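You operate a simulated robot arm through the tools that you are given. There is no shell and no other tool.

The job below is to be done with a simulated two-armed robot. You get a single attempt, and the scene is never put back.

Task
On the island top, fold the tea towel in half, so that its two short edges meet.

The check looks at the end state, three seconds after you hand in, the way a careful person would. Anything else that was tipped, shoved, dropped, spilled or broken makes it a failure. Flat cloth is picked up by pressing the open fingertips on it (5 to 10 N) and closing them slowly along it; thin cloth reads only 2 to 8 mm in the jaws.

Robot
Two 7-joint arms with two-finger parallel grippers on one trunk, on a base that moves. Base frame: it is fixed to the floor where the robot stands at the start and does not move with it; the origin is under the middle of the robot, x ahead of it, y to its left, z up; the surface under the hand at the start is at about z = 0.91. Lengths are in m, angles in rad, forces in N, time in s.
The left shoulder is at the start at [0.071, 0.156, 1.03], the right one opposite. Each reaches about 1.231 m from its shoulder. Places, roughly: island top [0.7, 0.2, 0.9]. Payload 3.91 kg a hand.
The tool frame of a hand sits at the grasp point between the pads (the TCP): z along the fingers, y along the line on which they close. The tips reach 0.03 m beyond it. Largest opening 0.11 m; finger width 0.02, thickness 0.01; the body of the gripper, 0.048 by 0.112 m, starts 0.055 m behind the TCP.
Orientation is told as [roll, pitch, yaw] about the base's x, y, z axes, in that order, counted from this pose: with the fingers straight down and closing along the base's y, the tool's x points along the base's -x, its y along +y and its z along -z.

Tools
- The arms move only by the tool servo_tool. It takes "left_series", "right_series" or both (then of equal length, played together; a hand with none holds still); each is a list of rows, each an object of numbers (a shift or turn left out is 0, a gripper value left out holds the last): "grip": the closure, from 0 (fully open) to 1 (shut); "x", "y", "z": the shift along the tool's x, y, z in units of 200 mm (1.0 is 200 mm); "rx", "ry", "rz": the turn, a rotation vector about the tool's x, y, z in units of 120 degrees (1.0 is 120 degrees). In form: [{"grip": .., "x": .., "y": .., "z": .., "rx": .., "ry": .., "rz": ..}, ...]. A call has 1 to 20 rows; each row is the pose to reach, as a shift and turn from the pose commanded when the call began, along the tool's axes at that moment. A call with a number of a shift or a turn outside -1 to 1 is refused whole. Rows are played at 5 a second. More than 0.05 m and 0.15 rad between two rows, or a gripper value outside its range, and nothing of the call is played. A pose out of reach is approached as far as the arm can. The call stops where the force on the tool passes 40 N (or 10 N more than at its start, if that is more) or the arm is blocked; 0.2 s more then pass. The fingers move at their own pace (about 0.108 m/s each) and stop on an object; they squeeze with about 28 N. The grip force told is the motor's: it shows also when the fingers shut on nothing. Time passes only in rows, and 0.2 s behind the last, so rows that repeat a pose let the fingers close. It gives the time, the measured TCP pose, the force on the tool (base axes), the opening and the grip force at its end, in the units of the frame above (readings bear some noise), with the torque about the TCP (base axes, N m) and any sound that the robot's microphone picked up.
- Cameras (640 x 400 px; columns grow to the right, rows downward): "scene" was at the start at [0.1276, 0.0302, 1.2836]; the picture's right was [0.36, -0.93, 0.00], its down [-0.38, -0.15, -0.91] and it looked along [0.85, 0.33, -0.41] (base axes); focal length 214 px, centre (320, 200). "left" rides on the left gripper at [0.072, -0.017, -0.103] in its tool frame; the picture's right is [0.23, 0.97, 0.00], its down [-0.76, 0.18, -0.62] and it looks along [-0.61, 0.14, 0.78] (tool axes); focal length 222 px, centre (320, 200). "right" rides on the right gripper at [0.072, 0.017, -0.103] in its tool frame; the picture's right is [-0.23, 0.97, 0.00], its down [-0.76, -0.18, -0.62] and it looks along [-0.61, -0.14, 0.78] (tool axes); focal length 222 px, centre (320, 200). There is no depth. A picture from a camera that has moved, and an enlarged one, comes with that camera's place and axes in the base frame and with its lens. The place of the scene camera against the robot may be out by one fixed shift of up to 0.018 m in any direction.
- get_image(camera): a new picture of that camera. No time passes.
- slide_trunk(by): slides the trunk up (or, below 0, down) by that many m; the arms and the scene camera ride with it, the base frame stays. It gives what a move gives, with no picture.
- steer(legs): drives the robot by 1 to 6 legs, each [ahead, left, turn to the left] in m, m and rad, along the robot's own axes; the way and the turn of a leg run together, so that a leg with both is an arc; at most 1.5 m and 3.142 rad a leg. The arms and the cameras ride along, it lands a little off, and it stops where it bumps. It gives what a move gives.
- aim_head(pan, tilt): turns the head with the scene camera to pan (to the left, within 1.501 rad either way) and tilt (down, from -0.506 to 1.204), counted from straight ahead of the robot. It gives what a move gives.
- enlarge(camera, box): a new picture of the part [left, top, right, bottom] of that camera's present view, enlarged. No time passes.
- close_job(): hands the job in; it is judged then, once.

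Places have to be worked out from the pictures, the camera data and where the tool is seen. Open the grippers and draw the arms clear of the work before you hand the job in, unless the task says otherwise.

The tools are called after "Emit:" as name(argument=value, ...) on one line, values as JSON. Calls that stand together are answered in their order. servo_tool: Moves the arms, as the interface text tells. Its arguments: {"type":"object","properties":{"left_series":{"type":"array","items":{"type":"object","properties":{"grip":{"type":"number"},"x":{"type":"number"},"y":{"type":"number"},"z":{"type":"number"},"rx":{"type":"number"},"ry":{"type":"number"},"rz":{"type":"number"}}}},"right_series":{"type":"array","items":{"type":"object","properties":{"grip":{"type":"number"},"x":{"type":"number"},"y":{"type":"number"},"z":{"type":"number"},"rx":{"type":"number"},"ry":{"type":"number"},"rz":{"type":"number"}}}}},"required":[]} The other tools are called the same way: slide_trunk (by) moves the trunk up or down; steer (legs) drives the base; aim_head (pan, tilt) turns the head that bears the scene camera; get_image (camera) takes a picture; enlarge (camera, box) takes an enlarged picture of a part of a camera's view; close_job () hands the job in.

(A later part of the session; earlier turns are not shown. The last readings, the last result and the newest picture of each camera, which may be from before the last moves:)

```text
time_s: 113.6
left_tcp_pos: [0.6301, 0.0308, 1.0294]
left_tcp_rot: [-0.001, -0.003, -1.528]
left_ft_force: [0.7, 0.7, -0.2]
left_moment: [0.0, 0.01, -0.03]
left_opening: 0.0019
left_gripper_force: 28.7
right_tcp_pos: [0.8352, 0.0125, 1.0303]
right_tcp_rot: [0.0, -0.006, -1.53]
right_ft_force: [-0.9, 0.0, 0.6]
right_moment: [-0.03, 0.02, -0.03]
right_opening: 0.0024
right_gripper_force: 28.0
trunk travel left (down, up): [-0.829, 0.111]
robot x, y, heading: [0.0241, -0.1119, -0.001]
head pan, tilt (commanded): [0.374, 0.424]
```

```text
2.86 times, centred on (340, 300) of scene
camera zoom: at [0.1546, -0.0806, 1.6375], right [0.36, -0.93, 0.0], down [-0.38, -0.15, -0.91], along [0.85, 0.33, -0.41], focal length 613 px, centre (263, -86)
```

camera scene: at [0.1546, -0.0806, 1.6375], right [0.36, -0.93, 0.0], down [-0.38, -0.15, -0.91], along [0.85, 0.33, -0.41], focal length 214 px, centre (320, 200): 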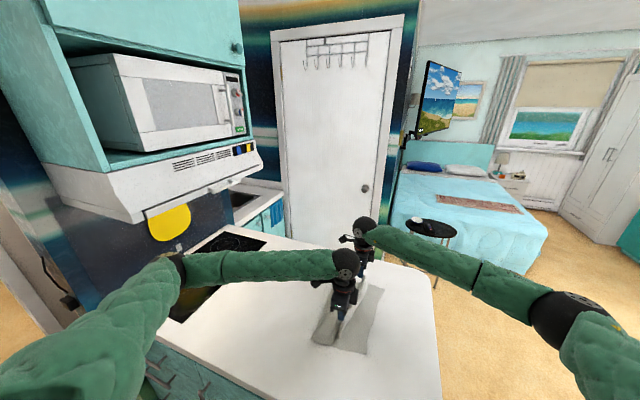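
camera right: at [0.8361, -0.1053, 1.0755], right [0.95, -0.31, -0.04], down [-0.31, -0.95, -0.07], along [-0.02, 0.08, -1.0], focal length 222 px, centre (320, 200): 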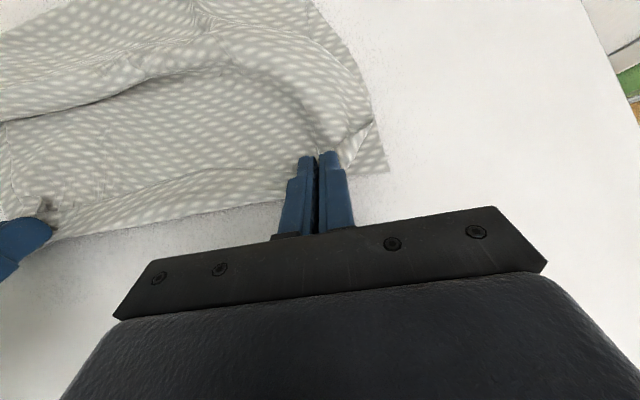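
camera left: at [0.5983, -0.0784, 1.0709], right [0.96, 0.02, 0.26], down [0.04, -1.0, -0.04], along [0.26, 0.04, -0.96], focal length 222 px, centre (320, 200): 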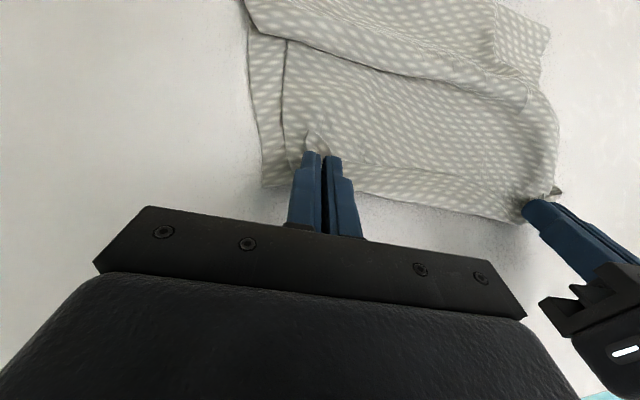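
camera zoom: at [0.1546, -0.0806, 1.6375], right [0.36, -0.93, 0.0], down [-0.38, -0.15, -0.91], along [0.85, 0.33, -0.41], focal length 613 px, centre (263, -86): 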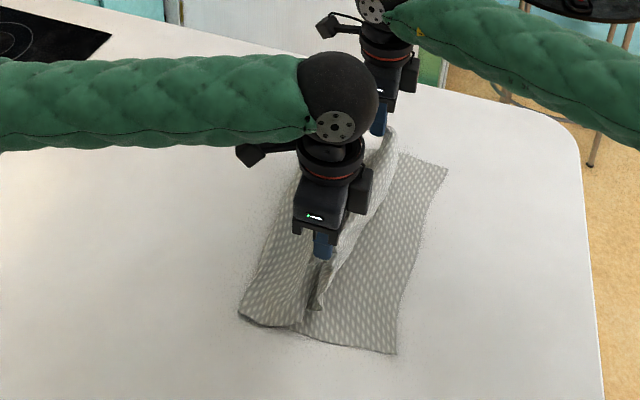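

Peeling back cleanly. I continue up and left so the top hangs and straightens.

Emit:
servo_tool(left_series=[{"grip": 1.0, "x": 0.075, "z": -0.07}, {"x": 0.15, "z": -0.14}, {"x": 0.225, "z": -0.21}, {"x": 0.3, "z": -0.28}, {"x": 0.375, "z": -0.35}, {"x": 0.45, "z": -0.42}, {"x": 0.525, "z": -0.49}, {"x": 0.6, "y": 0.005, "z": -0.55}], right_series=[{"grip": 1.0, "x": 0.077, "z": -0.07}, {"x": 0.153, "z": -0.14}, {"x": 0.23, "z": -0.21}, {"x": 0.306, "z": -0.28}, {"x": 0.383, "z": -0.35}, {"x": 0.459, "z": -0.42}, {"x": 0.536, "z": -0.49}, {"x": 0.6125, "y": 0.01, "z": -0.55}])

Emit:
servo_tool(left_series=[{"grip": 1.0, "x": 0.1, "y": -0.003, "z": 0.045}, {"x": 0.2, "y": -0.006, "z": 0.09}, {"x": 0.3, "y": -0.008, "z": 0.135}, {"x": 0.4, "y": -0.01, "z": 0.18}, {"x": 0.5, "y": -0.012, "z": 0.225}, {"x": 0.6, "y": -0.015, "z": 0.27}, {"x": 0.7, "y": -0.018, "z": 0.315}, {"x": 0.8, "y": -0.02, "z": 0.36}, {"x": 0.885, "y": -0.022, "z": 0.4}, {"x": 0.885, "y": -0.022, "z": 0.4}], right_series=[{"grip": 1.0, "x": 0.102, "y": 0.0, "z": 0.045}, {"x": 0.204, "y": 0.0, "z": 0.09}, {"x": 0.306, "y": 0.0, "z": 0.135}, {"x": 0.408, "y": 0.0, "z": 0.18}, {"x": 0.51, "y": 0.0, "z": 0.225}, {"x": 0.612, "y": 0.0, "z": 0.27}, {"x": 0.714, "y": 0.0, "z": 0.315}, {"x": 0.816, "y": 0.0, "z": 0.36}, {"x": 0.905, "y": 0.0, "z": 0.4}, {"x": 0.905, "y": 0.0, "z": 0.4}])

Emit:
get_image(camera="scene")

Emit:
enlarge(camera="scene", box=[240, 220, 400, 360])

```text
time_s: 115.4
left_tcp_pos: [0.6262, 0.1506, 1.1393]
left_tcp_rot: [0.002, -0.002, -1.528]
left_ft_force: [0.9, -0.4, 0.0]
left_moment: [-0.01, -0.02, -0.02]
left_opening: 0.002
left_gripper_force: 27.8
right_tcp_pos: [0.8298, 0.1362, 1.1382]
right_tcp_rot: [0.002, -0.004, -1.527]
right_ft_force: [-0.7, 0.4, 0.0]
right_moment: [0.0, 0.02, -0.03]
right_opening: 0.0022
right_gripper_force: 27.9
trunk travel left (down, up): [-0.829, 0.111]
robot x, y, heading: [0.027, -0.1099, -0.004]
head pan, tilt (commanded): [0.374, 0.424]
```

```text
time_s: 117.6
left_tcp_pos: [0.6153, 0.3264, 1.0599]
left_tcp_rot: [0.0, 0.003, -1.529]
left_ft_force: [-0.3, 0.0, 0.5]
left_moment: [0.0, -0.01, 0.0]
left_opening: 0.0019
left_gripper_force: 27.7
right_tcp_pos: [0.823, 0.3134, 1.0596]
right_tcp_rot: [0.001, -0.004, -1.527]
right_ft_force: [0.4, 0.2, 0.5]
right_moment: [0.04, 0.0, -0.03]
right_opening: 0.0021
right_gripper_force: 27.7
trunk travel left (down, up): [-0.829, 0.111]
robot x, y, heading: [0.0323, -0.115, 0.003]
head pan, tilt (commanded): [0.374, 0.424]
```

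```text
taken
camera scene: at [0.1556, -0.0834, 1.6375], right [0.37, -0.93, 0.0], down [-0.38, -0.15, -0.91], along [0.85, 0.33, -0.41], focal length 214 px, centre (320, 200)
```

scene: 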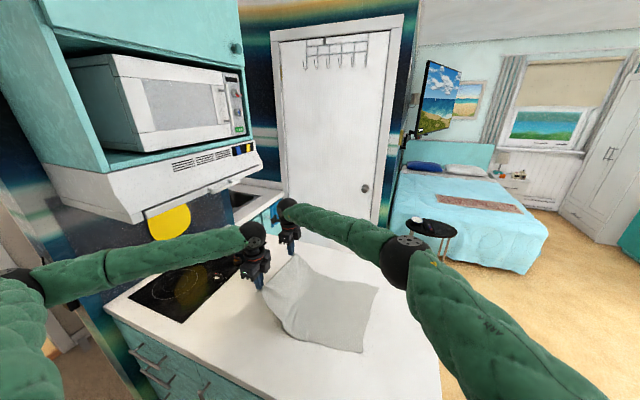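

```text
2.86 times, centred on (320, 290) of scene
camera zoom: at [0.1556, -0.0834, 1.6375], right [0.37, -0.93, 0.0], down [-0.38, -0.15, -0.91], along [0.85, 0.33, -0.41], focal length 613 px, centre (320, -57)
```

zoom: 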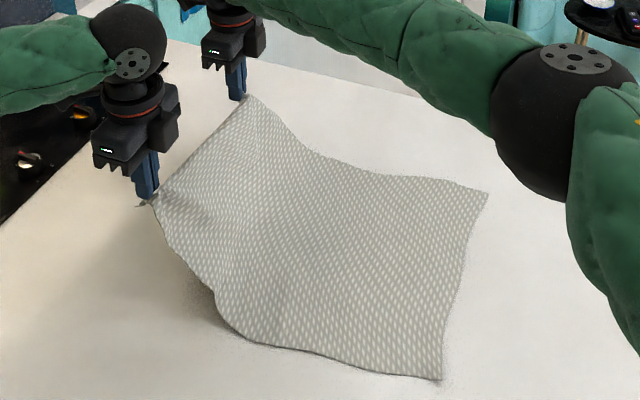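

Smooth and taut again, with D=(0.596, -0.055) and C=(0.89, -0.072). I sweep over to the half-way state as before.

Emit:
servo_tool(left_series=[{"grip": 1.0, "x": -0.075, "y": 0.004}, {"x": -0.15, "y": 0.008}, {"x": -0.225, "y": 0.012}, {"x": -0.3, "y": 0.016}, {"x": -0.375, "y": 0.02, "z": 0.036}, {"x": -0.45, "y": 0.024, "z": 0.073}, {"x": -0.525, "y": 0.028, "z": 0.11}, {"x": -0.6, "y": 0.032, "z": 0.147}, {"x": -0.67, "y": 0.036, "z": 0.178}, {"x": -0.74, "y": 0.04, "z": 0.21}, {"x": -0.81, "y": 0.044, "z": 0.24}, {"x": -0.88, "y": 0.047, "z": 0.27}, {"x": -0.948, "y": 0.05, "z": 0.302}], right_series=[{"grip": 1.0, "x": -0.073, "y": 0.003}, {"x": -0.146, "y": 0.006}, {"x": -0.219, "y": 0.009}, {"x": -0.292, "y": 0.012}, {"x": -0.364, "y": 0.015, "z": 0.036}, {"x": -0.436, "y": 0.018, "z": 0.073}, {"x": -0.509, "y": 0.021, "z": 0.11}, {"x": -0.582, "y": 0.024, "z": 0.147}, {"x": -0.65, "y": 0.027, "z": 0.178}, {"x": -0.718, "y": 0.03, "z": 0.21}, {"x": -0.786, "y": 0.033, "z": 0.24}, {"x": -0.853, "y": 0.036, "z": 0.27}, {"x": -0.919, "y": 0.038, "z": 0.298}])

Emit:
servo_tool(left_series=[{"grip": 1.0, "x": -0.044, "y": -0.001, "z": 0.005, "ry": 0.047, "rz": 0.005}, {"x": -0.089, "y": -0.003, "z": 0.01, "ry": 0.094, "rz": 0.01}, {"x": -0.133, "y": -0.004, "z": 0.015, "ry": 0.141, "rz": 0.015}, {"x": -0.178, "y": -0.005, "z": 0.02, "ry": 0.188, "rz": 0.02}, {"x": -0.222, "y": -0.006, "z": 0.026, "ry": 0.234, "rz": 0.025}, {"x": -0.266, "y": -0.008, "z": 0.031, "ry": 0.281, "rz": 0.03}, {"x": -0.311, "y": -0.009, "z": 0.036, "ry": 0.328, "rz": 0.035}, {"x": -0.355, "y": -0.01, "z": 0.041, "ry": 0.375, "rz": 0.04}], right_series=[{"grip": 1.0, "x": -0.045, "y": -0.001, "z": 0.005, "ry": 0.047, "rz": 0.005}, {"x": -0.09, "y": -0.002, "z": 0.01, "ry": 0.094, "rz": 0.01}, {"x": -0.135, "y": -0.002, "z": 0.015, "ry": 0.141, "rz": 0.015}, {"x": -0.18, "y": -0.003, "z": 0.02, "ry": 0.188, "rz": 0.02}, {"x": -0.225, "y": -0.004, "z": 0.026, "ry": 0.234, "rz": 0.025}, {"x": -0.27, "y": -0.005, "z": 0.031, "ry": 0.281, "rz": 0.03}, {"x": -0.315, "y": -0.005, "z": 0.036, "ry": 0.328, "rz": 0.035}, {"x": -0.36, "y": -0.006, "z": 0.041, "ry": 0.375, "rz": 0.04}])

Emit:
get_image(camera="left")

Emit:
get_image(camera="right")

Emit:
enlarge(camera="scene", box=[260, 230, 400, 360])

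```text
time_s: 120.4
left_tcp_pos: [0.6324, 0.139, 0.9998]
left_tcp_rot: [0.0, 0.002, -1.529]
left_ft_force: [0.2, -0.5, -0.4]
left_moment: [0.01, -0.01, 0.0]
left_opening: 0.0019
left_gripper_force: 28.1
right_tcp_pos: [0.8385, 0.132, 1.0014]
right_tcp_rot: [0.003, 0.0, -1.527]
right_ft_force: [0.0, -0.4, 0.0]
right_moment: [0.03, -0.02, -0.05]
right_opening: 0.0021
right_gripper_force: 28.0
trunk travel left (down, up): [-0.829, 0.111]
robot x, y, heading: [0.0287, -0.1109, 0.003]
head pan, tilt (commanded): [0.374, 0.424]
```

```text
time_s: 122.2
left_tcp_pos: [0.6328, 0.0674, 0.9919]
left_tcp_rot: [-0.045, 0.789, -1.632]
left_ft_force: [-0.4, -0.8, -0.1]
left_moment: [-0.01, 0.01, -0.05]
left_opening: 0.0017
left_gripper_force: 27.7
right_tcp_pos: [0.8405, 0.0586, 0.9921]
right_tcp_rot: [-0.039, 0.784, -1.631]
right_ft_force: [-0.7, 1.0, 0.5]
right_moment: [-0.02, -0.03, 0.0]
right_opening: 0.0023
right_gripper_force: 27.6
trunk travel left (down, up): [-0.829, 0.111]
robot x, y, heading: [0.0237, -0.1108, 0.0]
head pan, tilt (commanded): [0.374, 0.424]
```

```text
taken
camera left: at [0.6194, 0.0448, 1.1152], right [0.98, 0.13, 0.13], down [0.14, -0.98, -0.11], along [0.11, 0.12, -0.99], focal length 222 px, centre (320, 200)
```

left: 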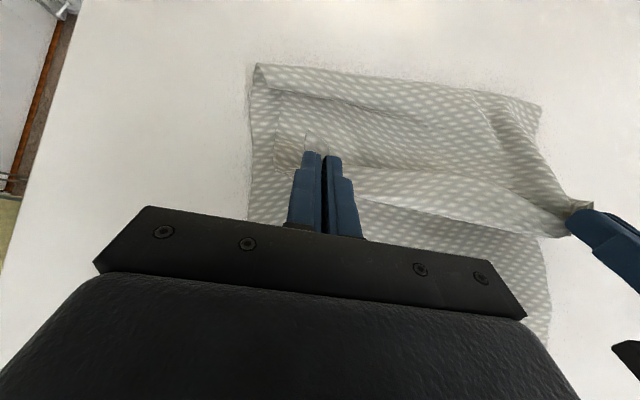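

```text
taken
camera right: at [0.86, 0.0369, 1.1165], right [0.96, -0.19, -0.19], down [-0.21, -0.97, -0.09], along [-0.17, 0.13, -0.98], focal length 222 px, centre (320, 200)
```

right: 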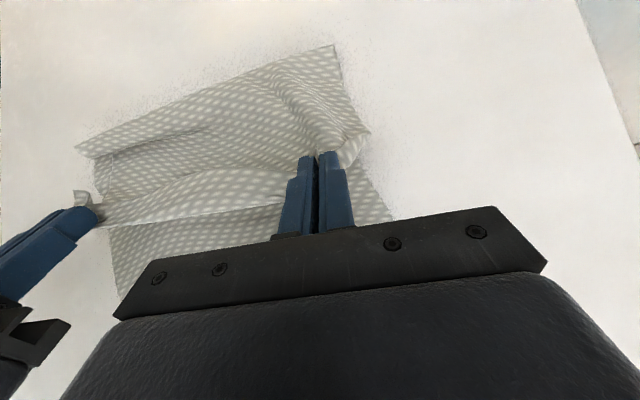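

```text
3.08 times, centred on (330, 295) of scene
camera zoom: at [0.1558, -0.0855, 1.6376], right [0.37, -0.93, 0.0], down [-0.38, -0.15, -0.91], along [0.85, 0.33, -0.41], focal length 660 px, centre (289, -92)
```

zoom: 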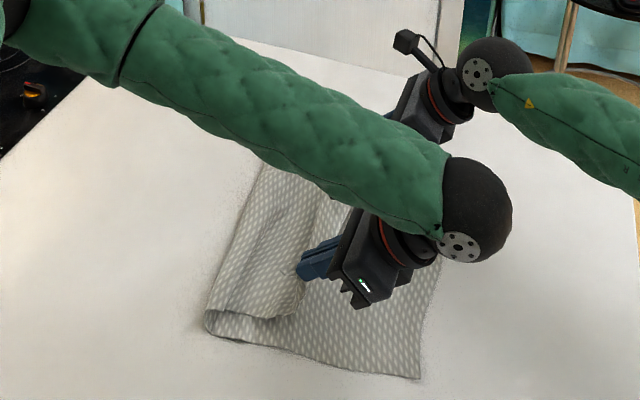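

Fold now: 24 cm from CD on the near side and 28 cm on the far side. I advance the right hand 5 cm more, and set corner A down with the left hand so the left can let go and become the pin.

Emit:
servo_tool(left_series=[{"grip": 1.0, "x": -0.03, "z": 0.01}, {"x": -0.065, "z": 0.02}, {"x": -0.1, "z": 0.032}, {"x": -0.14, "z": 0.045}, {"x": -0.175, "z": 0.058}, {"x": -0.212, "y": 0.004, "z": 0.07}, {"x": -0.212, "y": 0.004, "z": 0.07}], right_series=[{"grip": 1.0, "x": -0.03, "y": -0.001, "z": -0.03}, {"x": -0.06, "y": -0.002, "z": -0.06}, {"x": -0.09, "y": -0.004, "z": -0.09}, {"x": -0.12, "y": -0.005, "z": -0.12}, {"x": -0.15, "y": -0.006, "z": -0.15}, {"x": -0.177, "y": -0.007, "z": -0.177}, {"x": -0.177, "y": -0.007, "z": -0.177}])

Emit:
get_image(camera="left")

Emit:
get_image(camera="right")

```text
time_s: 123.8
left_tcp_pos: [0.6307, 0.0458, 0.9506]
left_tcp_rot: [-0.042, 0.786, -1.637]
left_ft_force: [3.0, -0.5, 0.3]
left_moment: [-0.02, -0.12, -0.04]
left_opening: 0.0018
left_gripper_force: 28.2
right_tcp_pos: [0.8367, 0.0099, 0.9934]
right_tcp_rot: [-0.041, 0.783, -1.632]
right_ft_force: [-3.1, 0.3, 0.0]
right_moment: [-0.02, 0.06, 0.02]
right_opening: 0.0023
right_gripper_force: 28.0
trunk travel left (down, up): [-0.829, 0.111]
robot x, y, heading: [0.0258, -0.1139, -0.0]
head pan, tilt (commanded): [0.374, 0.424]
```

```text
taken
camera left: at [0.618, 0.025, 1.0747], right [0.98, 0.13, 0.13], down [0.14, -0.98, -0.1], along [0.12, 0.12, -0.99], focal length 222 px, centre (320, 200)
```

left: 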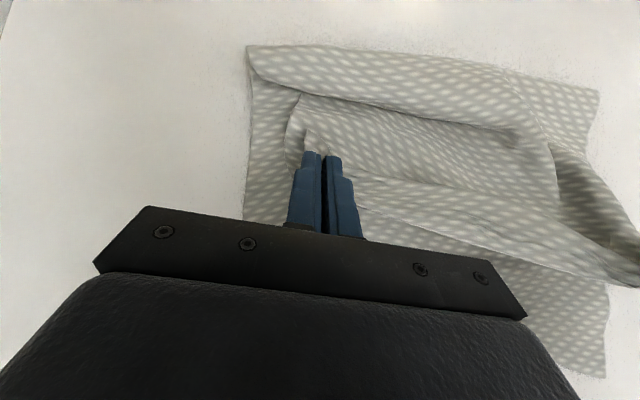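

```text
taken
camera right: at [0.857, -0.0123, 1.1168], right [0.96, -0.19, -0.19], down [-0.21, -0.97, -0.09], along [-0.17, 0.13, -0.98], focal length 222 px, centre (320, 200)
```

right: 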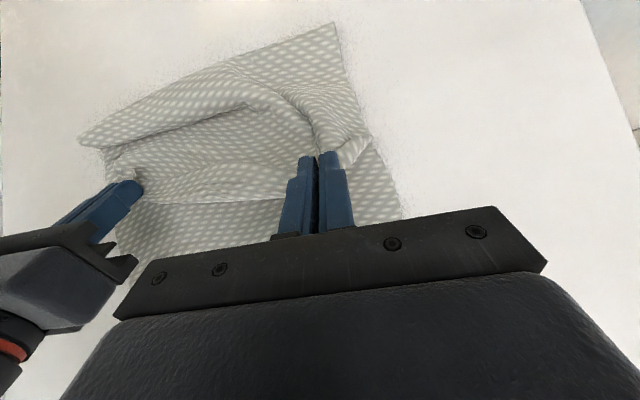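

The near side is starting to billow over again, so I let go of A here and use the left hand to press the fold down and pin it. First I release and retreat with the left while the right keeps holding B.

Emit:
servo_tool(left_series=[{"grip": 0.97}, {"grip": 0.88}, {"grip": 0.8}, {"grip": 0.72}, {"grip": 0.72, "z": -0.03}, {"grip": 0.72, "z": -0.09}, {"grip": 0.72, "z": -0.17}, {"grip": 0.72, "z": -0.27}, {"grip": 0.72, "z": -0.37}, {"grip": 0.72, "z": -0.47}])

Emit:
get_image(camera="left")

Emit:
get_image(camera="right")

```text
time_s: 126.0
left_tcp_pos: [0.6322, -0.0198, 1.0159]
left_tcp_rot: [-0.044, 0.787, -1.634]
left_ft_force: [0.2, -0.9, -0.3]
left_moment: [0.03, -0.02, 0.01]
left_opening: 0.0308
left_gripper_force: 0.0
right_tcp_pos: [0.8371, 0.0088, 0.9927]
right_tcp_rot: [-0.04, 0.783, -1.631]
right_ft_force: [-0.3, 0.7, -0.7]
right_moment: [0.0, 0.0, 0.01]
right_opening: 0.0021
right_gripper_force: 27.8
trunk travel left (down, up): [-0.829, 0.111]
robot x, y, heading: [0.0298, -0.113, 0.001]
head pan, tilt (commanded): [0.374, 0.424]
```

```text
taken
camera left: at [0.6184, -0.042, 1.1406], right [0.98, 0.13, 0.13], down [0.14, -0.98, -0.1], along [0.12, 0.12, -0.99], focal length 222 px, centre (320, 200)
```

left: 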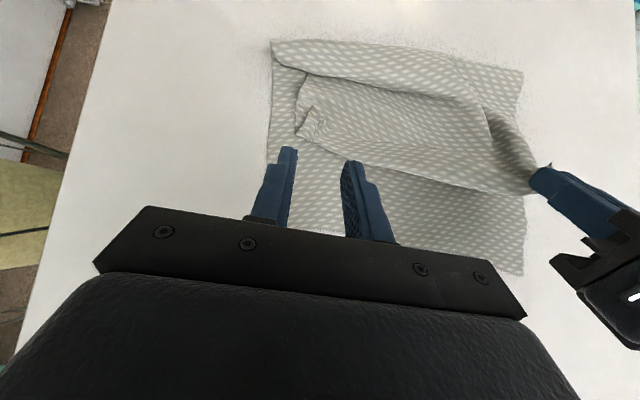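

```text
taken
camera right: at [0.857, -0.0129, 1.1168], right [0.96, -0.19, -0.19], down [-0.21, -0.97, -0.09], along [-0.17, 0.13, -0.98], focal length 222 px, centre (320, 200)
```

right: 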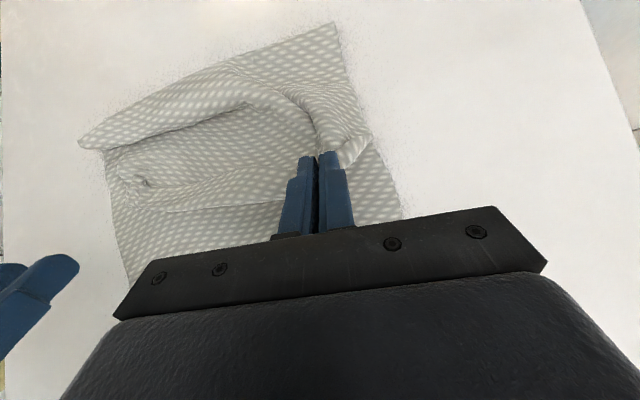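

Now I move the left hand over the fold line, upright and with jaws fully open along it.

Emit:
servo_tool(left_series=[{"grip": 0.4, "x": 0.089, "y": 0.023, "z": 0.04, "rx": 0.002, "ry": -0.047, "rz": -0.009}, {"grip": 0.2, "x": 0.178, "y": 0.046, "z": 0.09, "rx": 0.004, "ry": -0.094, "rz": -0.019}, {"grip": 0.0, "x": 0.267, "y": 0.068, "z": 0.15, "rx": 0.005, "ry": -0.141, "rz": -0.028}, {"x": 0.356, "y": 0.091, "z": 0.22, "rx": 0.007, "ry": -0.188, "rz": -0.037}, {"x": 0.444, "y": 0.114, "z": 0.28, "rx": 0.009, "ry": -0.235, "rz": -0.046}, {"x": 0.533, "y": 0.137, "z": 0.34, "rx": 0.011, "ry": -0.282, "rz": -0.056}, {"x": 0.622, "y": 0.159, "z": 0.4, "rx": 0.013, "ry": -0.329, "rz": -0.065}, {"x": 0.711, "y": 0.182, "z": 0.465, "rx": 0.0144, "ry": -0.3764, "rz": -0.074}])

Emit:
get_image(camera="left")

Emit:
enlarge(camera="scene", box=[260, 230, 400, 360])

```text
time_s: 128.0
left_tcp_pos: [0.7415, 0.106, 1.0434]
left_tcp_rot: [-0.007, -0.02, -1.54]
left_ft_force: [0.2, 0.4, -1.1]
left_moment: [-0.04, 0.02, 0.02]
left_opening: 0.11
left_gripper_force: 0.1
right_tcp_pos: [0.8927, -0.0476, 0.9879]
right_tcp_rot: [-0.043, 0.76, -1.725]
right_ft_force: [-0.2, 1.3, -0.7]
right_moment: [0.01, -0.01, 0.03]
right_opening: 0.0023
right_gripper_force: 27.6
trunk travel left (down, up): [-0.829, 0.111]
robot x, y, heading: [0.0713, -0.1158, -0.089]
head pan, tilt (commanded): [0.374, 0.424]
stopped in row 8 (left hand): the arm was blocked; the commanded pose is now the measured one
```

```text
taken
camera left: at [0.7224, 0.1788, 1.1443], right [0.97, 0.26, -0.01], down [0.21, -0.74, 0.64], along [0.16, -0.62, -0.77], focal length 222 px, centre (320, 200)
```

left: 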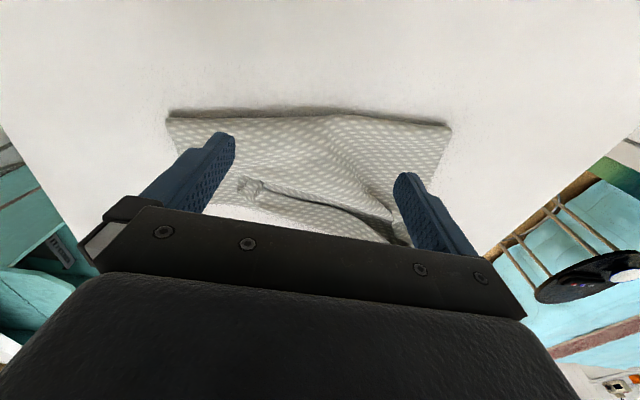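

```text
3.08 times, centred on (330, 295) of scene
camera zoom: at [0.2064, -0.0741, 1.6359], right [0.28, -0.96, 0.01], down [-0.4, -0.13, -0.91], along [0.87, 0.25, -0.42], focal length 660 px, centre (289, -92)
```

zoom: 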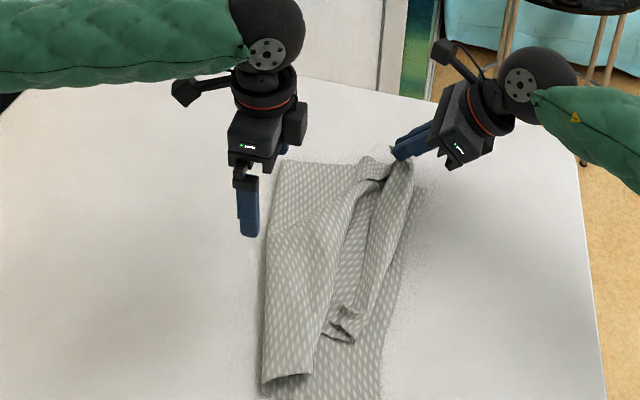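

The left arm was blocked again and the base yawed to -0.09, with the elbow catching the hood mid-swing. I hold still to let it settle and check.

Emit:
servo_tool(left_series=[{"grip": 0.0}, {"grip": 0.0}, {"grip": 0.0}], right_series=[{"grip": 1.0}, {"grip": 1.0}, {"grip": 1.0}])

Emit:
get_image(camera="scene")

```text
time_s: 128.8
left_tcp_pos: [0.7348, 0.0775, 1.0507]
left_tcp_rot: [-0.001, -0.005, -1.554]
left_ft_force: [0.4, -0.3, -0.1]
left_moment: [0.03, -0.01, -0.01]
left_opening: 0.1099
left_gripper_force: 0.0
right_tcp_pos: [0.884, -0.0764, 0.992]
right_tcp_rot: [-0.042, 0.778, -1.736]
right_ft_force: [-0.3, -0.7, -0.5]
right_moment: [0.04, -0.01, 0.0]
right_opening: 0.0022
right_gripper_force: 27.8
trunk travel left (down, up): [-0.829, 0.111]
robot x, y, heading: [0.0647, -0.1186, -0.099]
head pan, tilt (commanded): [0.374, 0.424]
```

```text
taken
camera scene: at [0.1953, -0.105, 1.6375], right [0.27, -0.96, 0.0], down [-0.4, -0.11, -0.91], along [0.88, 0.25, -0.41], focal length 214 px, centre (320, 200)
```

scene: 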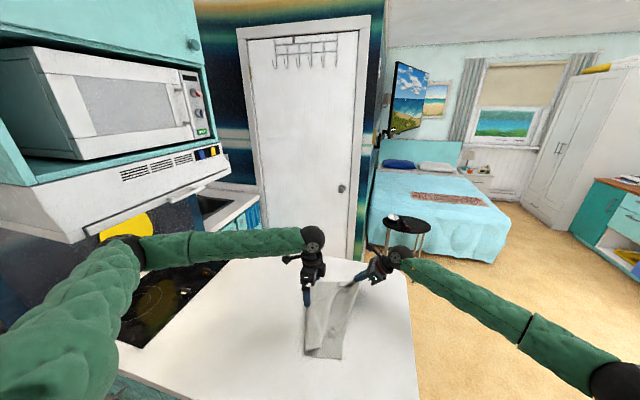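

The base has settled level at (0.065, -0.119), heading -0.10. I check how the towel lies now.

Emit:
enlarge(camera="scene", box=[270, 260, 400, 380])

Emit:
get_image(camera="right")

Emit:
get_image(camera="left")

```text
3.33 times, centred on (335, 320) of scene
camera zoom: at [0.1953, -0.105, 1.6375], right [0.27, -0.96, 0.0], down [-0.4, -0.11, -0.91], along [0.88, 0.25, -0.41], focal length 715 px, centre (270, -200)
```

zoom: 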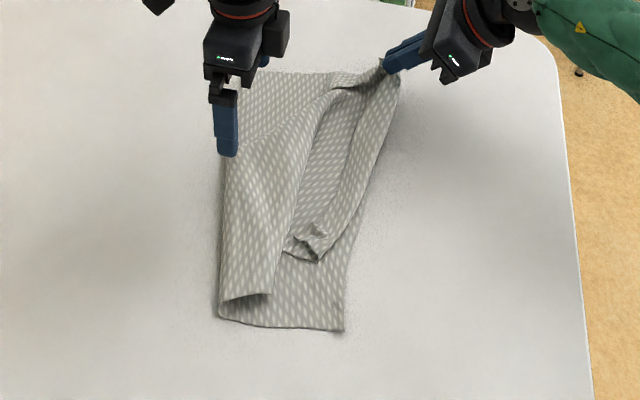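

```text
taken
camera right: at [0.9014, -0.1004, 1.1149], right [0.94, -0.29, -0.19], down [-0.31, -0.95, -0.09], along [-0.15, 0.14, -0.98], focal length 222 px, centre (320, 200)
```

right: 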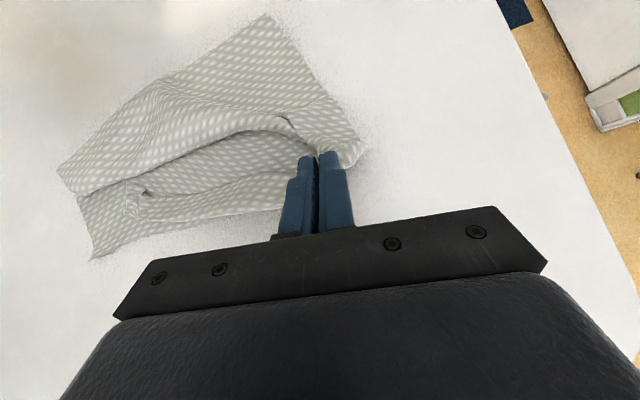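

```text
taken
camera left: at [0.7164, 0.1497, 1.1527], right [0.97, 0.24, 0.0], down [0.19, -0.76, 0.63], along [0.15, -0.61, -0.78], focal length 222 px, centre (320, 200)
```

left: 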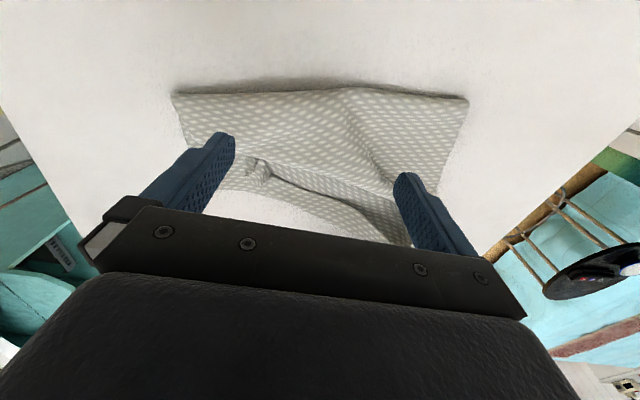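

The towel shifted with that bump, so I'm changing to a simpler method. I'll spread it flat again, then pinch it at its mid-line on both long sides and lift, so both halves hang with their short edges together, and lay it down like that. First the left hand regrasps corner A, near (0.69, -0.01).

Emit:
servo_tool(left_series=[{"grip": 0.2, "x": -0.07, "y": -0.035}, {"grip": 0.4, "x": -0.145, "y": -0.075}, {"grip": 0.55, "x": -0.22, "y": -0.115}, {"grip": 0.55, "x": -0.29, "y": -0.15}, {"grip": 0.55, "x": -0.365, "y": -0.19}, {"grip": 0.55, "x": -0.435, "y": -0.23}, {"grip": 0.55, "x": -0.435, "y": -0.23}])

Emit:
get_image(camera="left")

Emit:
enlarge(camera="scene", box=[270, 260, 400, 380])

```text
time_s: 130.4
left_tcp_pos: [0.69, -0.0071, 1.0495]
left_tcp_rot: [-0.001, -0.007, -1.549]
left_ft_force: [-0.4, -0.4, 0.1]
left_moment: [0.01, -0.02, -0.03]
left_opening: 0.0494
left_gripper_force: 0.0
right_tcp_pos: [0.8857, -0.0734, 0.9918]
right_tcp_rot: [-0.04, 0.779, -1.734]
right_ft_force: [0.5, 0.4, 0.0]
right_moment: [0.0, -0.04, 0.01]
right_opening: 0.0024
right_gripper_force: 27.7
trunk travel left (down, up): [-0.829, 0.111]
robot x, y, heading: [0.0664, -0.118, -0.099]
head pan, tilt (commanded): [0.374, 0.424]
```

```text
taken
camera left: at [0.6716, 0.0656, 1.1527], right [0.97, 0.25, 0.0], down [0.19, -0.75, 0.63], along [0.15, -0.61, -0.78], focal length 222 px, centre (320, 200)
```

left: 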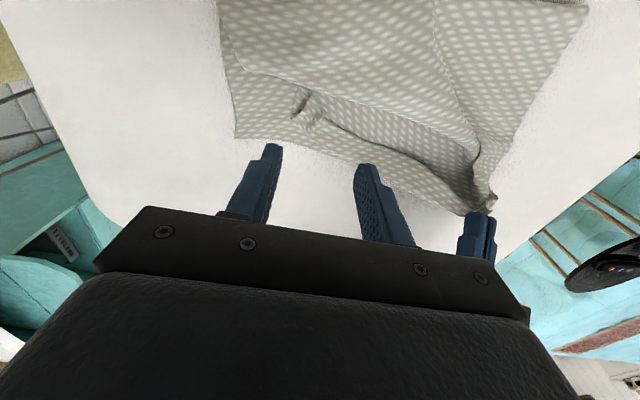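

```text
3.33 times, centred on (335, 320) of scene
camera zoom: at [0.1955, -0.1003, 1.6376], right [0.27, -0.96, 0.0], down [-0.4, -0.11, -0.91], along [0.88, 0.25, -0.41], focal length 715 px, centre (270, -200)
```

zoom: 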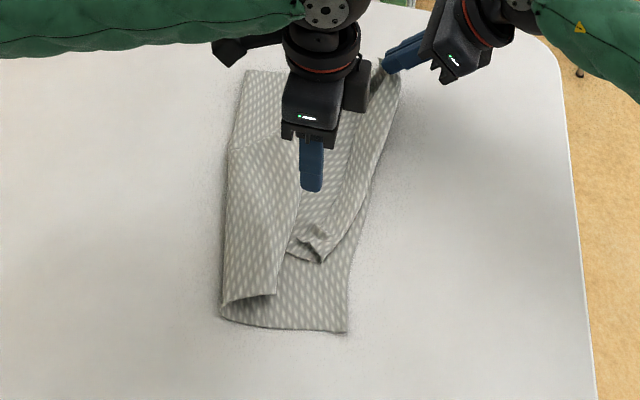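

The A pucker stands up at about (0.672, 0.0). I lower the left jaws around it.

Emit:
servo_tool(left_series=[{"grip": 0.55, "x": 0.015, "y": -0.03, "z": 0.08}, {"x": 0.037, "y": -0.074, "z": 0.17}, {"x": 0.037, "y": -0.074, "z": 0.26}, {"x": 0.037, "y": -0.074, "z": 0.35}, {"x": 0.037, "y": -0.074, "z": 0.44}, {"x": 0.037, "y": -0.074, "z": 0.5}, {"x": 0.037, "y": -0.074, "z": 0.52}, {"x": 0.037, "y": -0.074, "z": 0.52}])

Emit:
get_image(camera="left")

```text
time_s: 132.2
left_tcp_pos: [0.6759, -0.0007, 0.946]
left_tcp_rot: [0.002, -0.007, -1.552]
left_ft_force: [-0.3, -1.0, -0.4]
left_moment: [-0.03, -0.02, 0.0]
left_opening: 0.0495
left_gripper_force: 0.0
right_tcp_pos: [0.8846, -0.0731, 0.9911]
right_tcp_rot: [-0.042, 0.777, -1.734]
right_ft_force: [1.2, -0.5, -0.1]
right_moment: [0.01, 0.01, 0.01]
right_opening: 0.0021
right_gripper_force: 27.9
trunk travel left (down, up): [-0.829, 0.111]
robot x, y, heading: [0.0622, -0.1148, -0.098]
head pan, tilt (commanded): [0.374, 0.424]
```

```text
taken
camera left: at [0.6578, 0.0718, 1.0477], right [0.97, 0.25, 0.0], down [0.19, -0.75, 0.63], along [0.15, -0.61, -0.78], focal length 222 px, centre (320, 200)
```

left: 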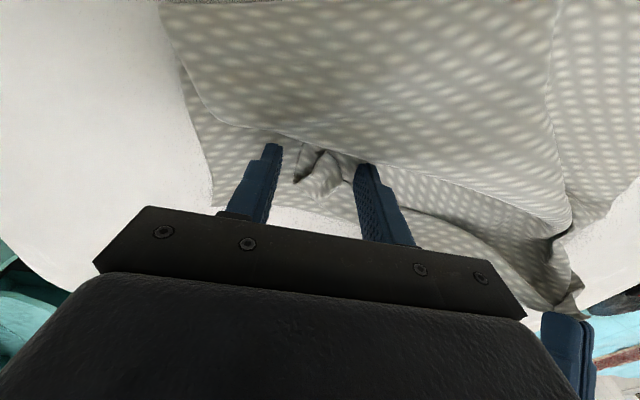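

Corner A's pucker is right between the fingers. I close on it.

Emit:
servo_tool(left_series=[{"grip": 0.62, "z": 0.005}, {"grip": 0.69, "z": 0.005}, {"grip": 0.76, "z": 0.005}, {"grip": 0.83, "z": 0.005}, {"grip": 0.9, "z": 0.005}, {"grip": 0.97, "z": 0.005}, {"grip": 1.0, "z": 0.005}, {"grip": 1.0, "z": 0.005}, {"grip": 1.0, "z": -0.05}, {"grip": 1.0, "z": -0.12}])

Emit:
get_image(camera="left")

```text
time_s: 134.4
left_tcp_pos: [0.6775, -0.0005, 0.9706]
left_tcp_rot: [0.001, -0.004, -1.551]
left_ft_force: [0.5, -0.4, 0.0]
left_moment: [-0.03, 0.0, -0.01]
left_opening: 0.0021
left_gripper_force: 28.1
right_tcp_pos: [0.8835, -0.0737, 0.9919]
right_tcp_rot: [-0.041, 0.777, -1.734]
right_ft_force: [0.5, -0.2, -0.9]
right_moment: [0.0, -0.07, 0.0]
right_opening: 0.0021
right_gripper_force: 28.3
trunk travel left (down, up): [-0.829, 0.111]
robot x, y, heading: [0.065, -0.1163, -0.097]
head pan, tilt (commanded): [0.374, 0.424]
```

```text
taken
camera left: at [0.6585, 0.0722, 1.0723], right [0.97, 0.25, 0.0], down [0.19, -0.75, 0.63], along [0.15, -0.61, -0.78], focal length 222 px, centre (320, 200)
```

left: 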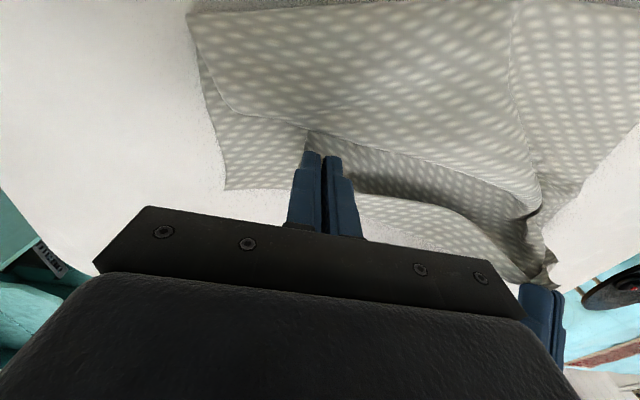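

A is gripped again (2.1 mm) and B is still held. I lift and peel the top layer back to the left, straightening the right hand as well.

Emit:
servo_tool(left_series=[{"grip": 1.0, "x": 0.02, "y": -0.01, "z": -0.08}, {"x": 0.06, "y": -0.03, "z": -0.16}, {"x": 0.11, "y": -0.05, "z": -0.23}, {"x": 0.16, "y": -0.07, "z": -0.3}, {"x": 0.22, "y": -0.09, "z": -0.37}, {"x": 0.28, "y": -0.11, "z": -0.43}, {"x": 0.34, "y": -0.13, "z": -0.49}, {"x": 0.4, "y": -0.15, "z": -0.55}, {"x": 0.455, "y": -0.165, "z": -0.6}, {"x": 0.506, "y": -0.178, "z": -0.647}], right_series=[{"grip": 1.0, "x": 0.09, "y": -0.028, "z": 0.014, "rx": 0.0015, "ry": -0.037, "rz": -0.0075}, {"x": 0.18, "y": -0.057, "z": 0.028, "rx": 0.003, "ry": -0.074, "rz": -0.015}, {"x": 0.27, "y": -0.085, "z": 0.042, "rx": 0.0046, "ry": -0.111, "rz": -0.0226}, {"x": 0.36, "y": -0.114, "z": 0.056, "rx": 0.006, "ry": -0.149, "rz": -0.03}, {"x": 0.45, "y": -0.142, "z": 0.07, "rx": 0.0077, "ry": -0.186, "rz": -0.0377}, {"x": 0.54, "y": -0.171, "z": 0.083, "rx": 0.009, "ry": -0.223, "rz": -0.045}, {"x": 0.63, "y": -0.2, "z": 0.097, "rx": 0.0108, "ry": -0.26, "rz": -0.0527}, {"x": 0.72, "y": -0.228, "z": 0.111, "rx": 0.0123, "ry": -0.297, "rz": -0.06}, {"x": 0.81, "y": -0.257, "z": 0.125, "rx": 0.0139, "ry": -0.334, "rz": -0.0678}, {"x": 0.9, "y": -0.285, "z": 0.139, "rx": 0.0154, "ry": -0.3715, "rz": -0.0753}])

Emit:
get_image(camera="scene")

```text
time_s: 136.6
left_tcp_pos: [0.6373, 0.1015, 1.0994]
left_tcp_rot: [0.0, -0.008, -1.551]
left_ft_force: [-0.3, 1.1, 0.0]
left_moment: [0.01, -0.01, -0.01]
left_opening: 0.0021
left_gripper_force: 28.4
right_tcp_pos: [0.8498, 0.0816, 1.0995]
right_tcp_rot: [0.0, -0.003, -1.553]
right_ft_force: [0.1, 0.4, 0.1]
right_moment: [0.0, -0.02, -0.03]
right_opening: 0.0022
right_gripper_force: 27.6
trunk travel left (down, up): [-0.829, 0.111]
robot x, y, heading: [0.0664, -0.1169, -0.098]
head pan, tilt (commanded): [0.374, 0.424]
```

```text
taken
camera scene: at [0.1948, -0.0983, 1.6375], right [0.27, -0.96, 0.0], down [-0.4, -0.11, -0.91], along [0.88, 0.25, -0.41], focal length 214 px, centre (320, 200)
```

scene: 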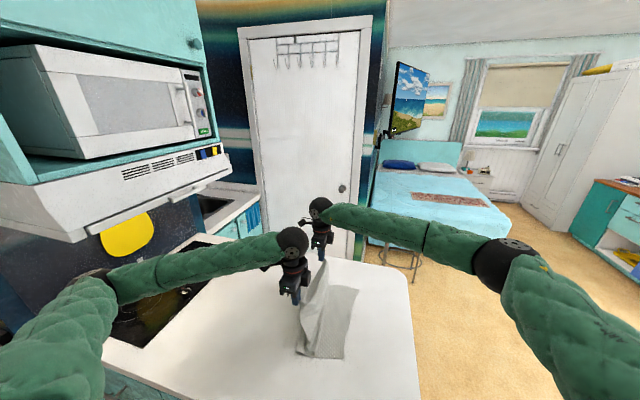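

Good. I pull it on to the left and down so the whole towel stretches out flat.

Emit:
servo_tool(left_series=[{"grip": 1.0, "x": 0.1, "y": -0.007, "z": 0.0}, {"x": 0.2, "y": -0.013, "z": 0.02}, {"x": 0.3, "y": -0.02, "z": 0.05}, {"x": 0.4, "y": -0.026, "z": 0.08}, {"x": 0.5, "y": -0.033, "z": 0.11}, {"x": 0.6, "y": -0.039, "z": 0.14}, {"x": 0.7, "y": -0.046, "z": 0.17}, {"x": 0.8, "y": -0.052, "z": 0.2}, {"x": 0.9, "y": -0.059, "z": 0.225}, {"x": 0.995, "y": -0.065, "z": 0.25}], right_series=[{"grip": 1.0, "x": 0.1, "y": -0.011, "z": 0.0}, {"x": 0.2, "y": -0.021, "z": 0.02}, {"x": 0.3, "y": -0.032, "z": 0.05}, {"x": 0.4, "y": -0.043, "z": 0.08}, {"x": 0.5, "y": -0.054, "z": 0.11}, {"x": 0.6, "y": -0.064, "z": 0.14}, {"x": 0.7, "y": -0.075, "z": 0.17}, {"x": 0.8, "y": -0.086, "z": 0.2}, {"x": 0.9, "y": -0.096, "z": 0.225}, {"x": 0.995, "y": -0.107, "z": 0.25}])

Emit:
get_image(camera="scene")

Emit:
enlarge(camera="scene", box=[220, 230, 390, 380])

```text
time_s: 138.8
left_tcp_pos: [0.6209, 0.3019, 1.0483]
left_tcp_rot: [0.0, -0.007, -1.551]
left_ft_force: [-0.5, 0.7, -0.6]
left_moment: [0.01, 0.01, -0.01]
left_opening: 0.0021
left_gripper_force: 28.8
right_tcp_pos: [0.8258, 0.2807, 1.0497]
right_tcp_rot: [0.001, -0.003, -1.553]
right_ft_force: [-0.5, -0.2, -0.2]
right_moment: [0.0, -0.01, -0.03]
right_opening: 0.0021
right_gripper_force: 28.2
trunk travel left (down, up): [-0.829, 0.111]
robot x, y, heading: [0.0652, -0.1185, -0.101]
head pan, tilt (commanded): [0.374, 0.424]
```

```text
taken
camera scene: at [0.1946, -0.0983, 1.6376], right [0.27, -0.96, 0.0], down [-0.4, -0.11, -0.91], along [0.88, 0.25, -0.41], focal length 214 px, centre (320, 200)
```

scene: 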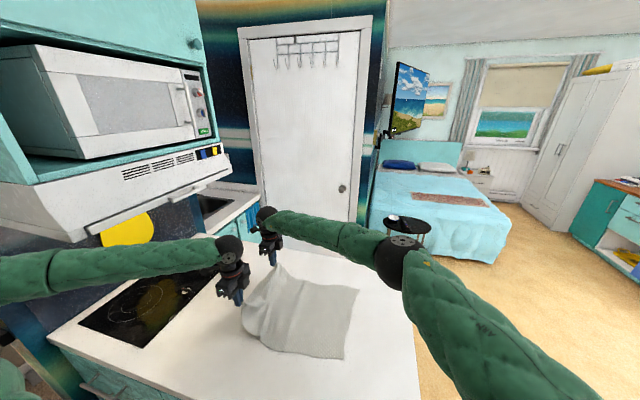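

```text
2.67 times, centred on (305, 305) of scene
camera zoom: at [0.1946, -0.0983, 1.6376], right [0.27, -0.96, 0.0], down [-0.4, -0.11, -0.91], along [0.88, 0.25, -0.41], focal length 572 px, centre (360, -80)
```

zoom: 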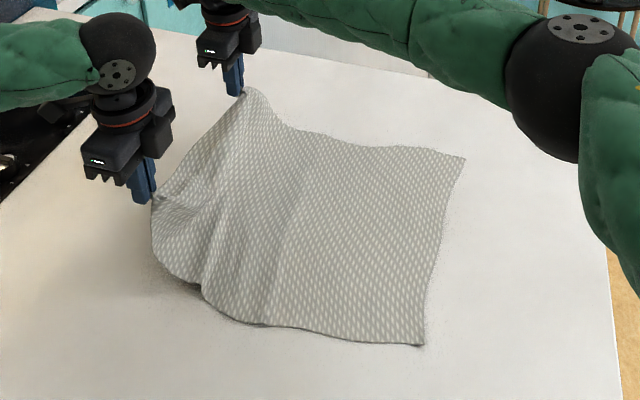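

Almost flat. I lower further while pulling the last few centimetres left.

Emit:
servo_tool(left_series=[{"grip": 1.0, "x": 0.06, "y": -0.004, "z": 0.06}, {"x": 0.12, "y": -0.008, "z": 0.13}, {"x": 0.18, "y": -0.012, "z": 0.2}, {"x": 0.24, "y": -0.016, "z": 0.27}, {"x": 0.29, "y": -0.02, "z": 0.34}, {"x": 0.3, "y": -0.02, "z": 0.4}, {"x": 0.3, "y": -0.02, "z": 0.4}], right_series=[{"grip": 1.0, "x": 0.06, "y": -0.009, "z": 0.06}, {"x": 0.12, "y": -0.018, "z": 0.13}, {"x": 0.18, "y": -0.027, "z": 0.2}, {"x": 0.23, "y": -0.036, "z": 0.27}, {"x": 0.28, "y": -0.045, "z": 0.34}, {"x": 0.29, "y": -0.045, "z": 0.4}, {"x": 0.29, "y": -0.045, "z": 0.4}])

Emit:
steer(legs=[[0.0, 0.05, 0.0]])

Emit:
get_image(camera="scene")

Emit:
enlarge(camera="scene", box=[220, 230, 390, 380])

```text
time_s: 140.4
left_tcp_pos: [0.615, 0.3609, 0.9666]
left_tcp_rot: [-0.003, -0.007, -1.551]
left_ft_force: [0.1, 1.8, -0.2]
left_moment: [-0.03, -0.03, 0.02]
left_opening: 0.002
left_gripper_force: 27.7
right_tcp_pos: [0.8078, 0.2862, 0.9737]
right_tcp_rot: [0.002, -0.001, -1.551]
right_ft_force: [0.8, 0.1, -0.2]
right_moment: [-0.04, 0.01, -0.02]
right_opening: 0.0024
right_gripper_force: 28.2
right hand out of reach, approached as far as the arm can: row 1, 2, 3, 4, 5, 6, 7
trunk travel left (down, up): [-0.829, 0.111]
robot x, y, heading: [0.0642, -0.1193, -0.097]
head pan, tilt (commanded): [0.374, 0.424]
```

```text
time_s: 141.3
left_tcp_pos: [0.6191, 0.4056, 0.9694]
left_tcp_rot: [0.0, -0.004, -1.551]
left_ft_force: [0.6, -0.7, -0.7]
left_moment: [0.01, -0.01, -0.01]
left_opening: 0.002
left_gripper_force: 27.7
right_tcp_pos: [0.8121, 0.3311, 0.9757]
right_tcp_rot: [0.0, 0.002, -1.552]
right_ft_force: [0.4, -1.4, 0.1]
right_moment: [0.05, -0.01, 0.01]
right_opening: 0.0024
right_gripper_force: 27.5
trunk travel left (down, up): [-0.829, 0.111]
robot x, y, heading: [0.0658, -0.0695, -0.099]
head pan, tilt (commanded): [0.374, 0.424]
```

```text
taken
camera scene: at [0.1991, -0.0555, 1.638], right [0.27, -0.96, 0.0], down [-0.4, -0.11, -0.91], along [0.88, 0.25, -0.41], focal length 214 px, centre (320, 200)
```

scene: 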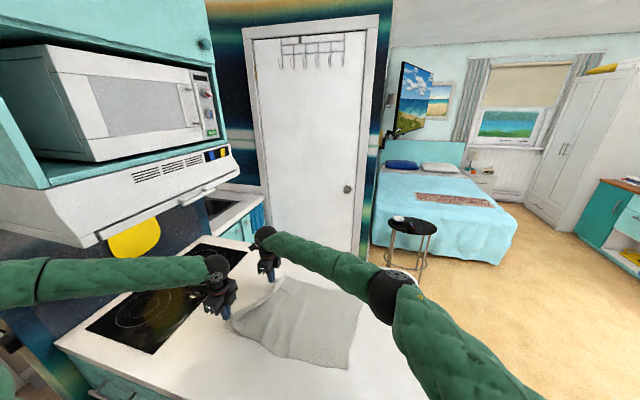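

```text
2.67 times, centred on (305, 305) of scene
camera zoom: at [0.1991, -0.0555, 1.638], right [0.27, -0.96, 0.0], down [-0.4, -0.11, -0.91], along [0.88, 0.25, -0.41], focal length 572 px, centre (360, -80)
```

zoom: 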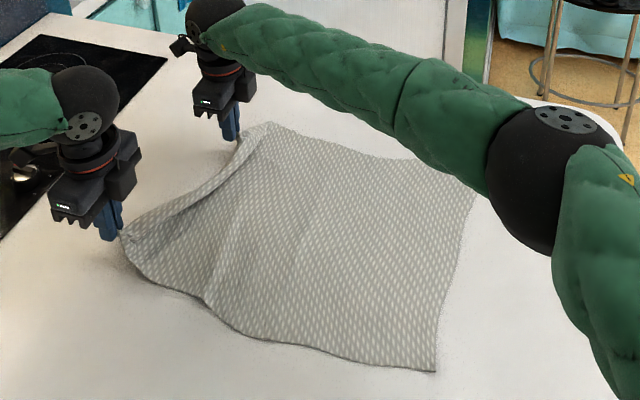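

The left side is fully stretched and the right side lags. With the base moved, the right hand can now reach, so I bring B left and lower both to the table.

Emit:
servo_tool(left_series=[{"grip": 1.0, "z": 0.0}, {"z": 0.0}, {"z": 0.0}, {"z": 0.0}, {"z": 0.03}, {"z": 0.06}, {"z": 0.09}, {"z": 0.1}, {"z": 0.1}], right_series=[{"grip": 1.0, "x": 0.07, "y": 0.01}, {"x": 0.14, "y": 0.02}, {"x": 0.21, "y": 0.03}, {"x": 0.27, "y": 0.04}, {"x": 0.3, "y": 0.045, "z": 0.03}, {"x": 0.31, "y": 0.045, "z": 0.07}, {"x": 0.31, "y": 0.045, "z": 0.11}, {"x": 0.31, "y": 0.045, "z": 0.13}, {"x": 0.31, "y": 0.045, "z": 0.13}])

Emit:
get_image(camera="left")

Emit:
get_image(camera="right")

Emit:
enlarge(camera="scene", box=[220, 230, 390, 380])

```text
time_s: 143.3
left_tcp_pos: [0.6191, 0.4094, 0.9485]
left_tcp_rot: [0.0, -0.007, -1.551]
left_ft_force: [0.0, 0.1, -0.3]
left_moment: [-0.03, -0.01, -0.02]
left_opening: 0.0021
left_gripper_force: 27.8
right_tcp_pos: [0.8131, 0.333, 0.9746]
right_tcp_rot: [0.0, -0.002, -1.552]
right_ft_force: [0.6, 0.2, -0.7]
right_moment: [0.01, 0.0, 0.02]
right_opening: 0.002
right_gripper_force: 28.7
right hand out of reach, approached as far as the arm can: row 1, 2, 3, 4, 5, 6, 7, 8, 9
trunk travel left (down, up): [-0.829, 0.111]
robot x, y, heading: [0.0697, -0.0675, -0.101]
head pan, tilt (commanded): [0.374, 0.424]
```

```text
taken
camera left: at [0.6016, 0.4812, 1.0508], right [0.97, 0.25, 0.0], down [0.19, -0.75, 0.63], along [0.15, -0.61, -0.78], focal length 222 px, centre (320, 200)
```

left: 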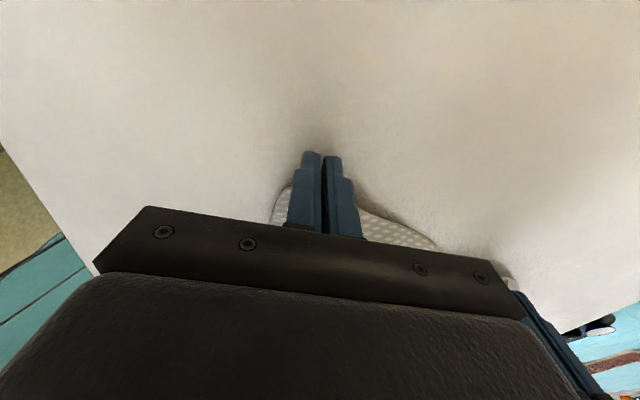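

```text
taken
camera right: at [0.8278, 0.407, 1.0774], right [0.98, -0.21, 0.0], down [-0.16, -0.76, 0.62], along [-0.13, -0.61, -0.78], focal length 222 px, centre (320, 200)
```

right: 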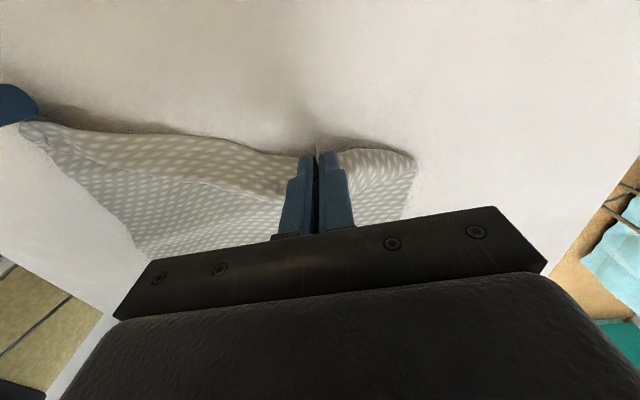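

```text
2.67 times, centred on (305, 305) of scene
camera zoom: at [0.2003, -0.0512, 1.6376], right [0.27, -0.96, 0.0], down [-0.4, -0.11, -0.91], along [0.88, 0.25, -0.41], focal length 572 px, centre (360, -80)
```

zoom: 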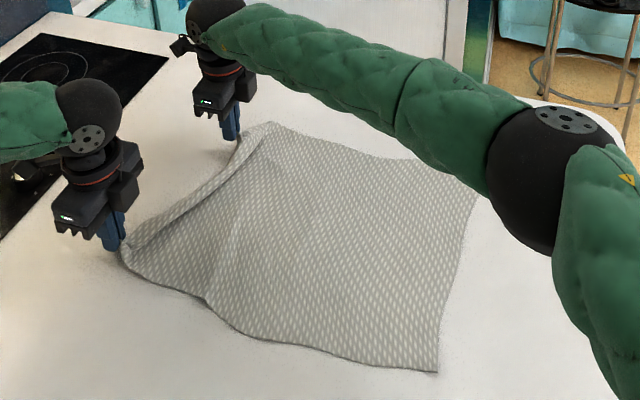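

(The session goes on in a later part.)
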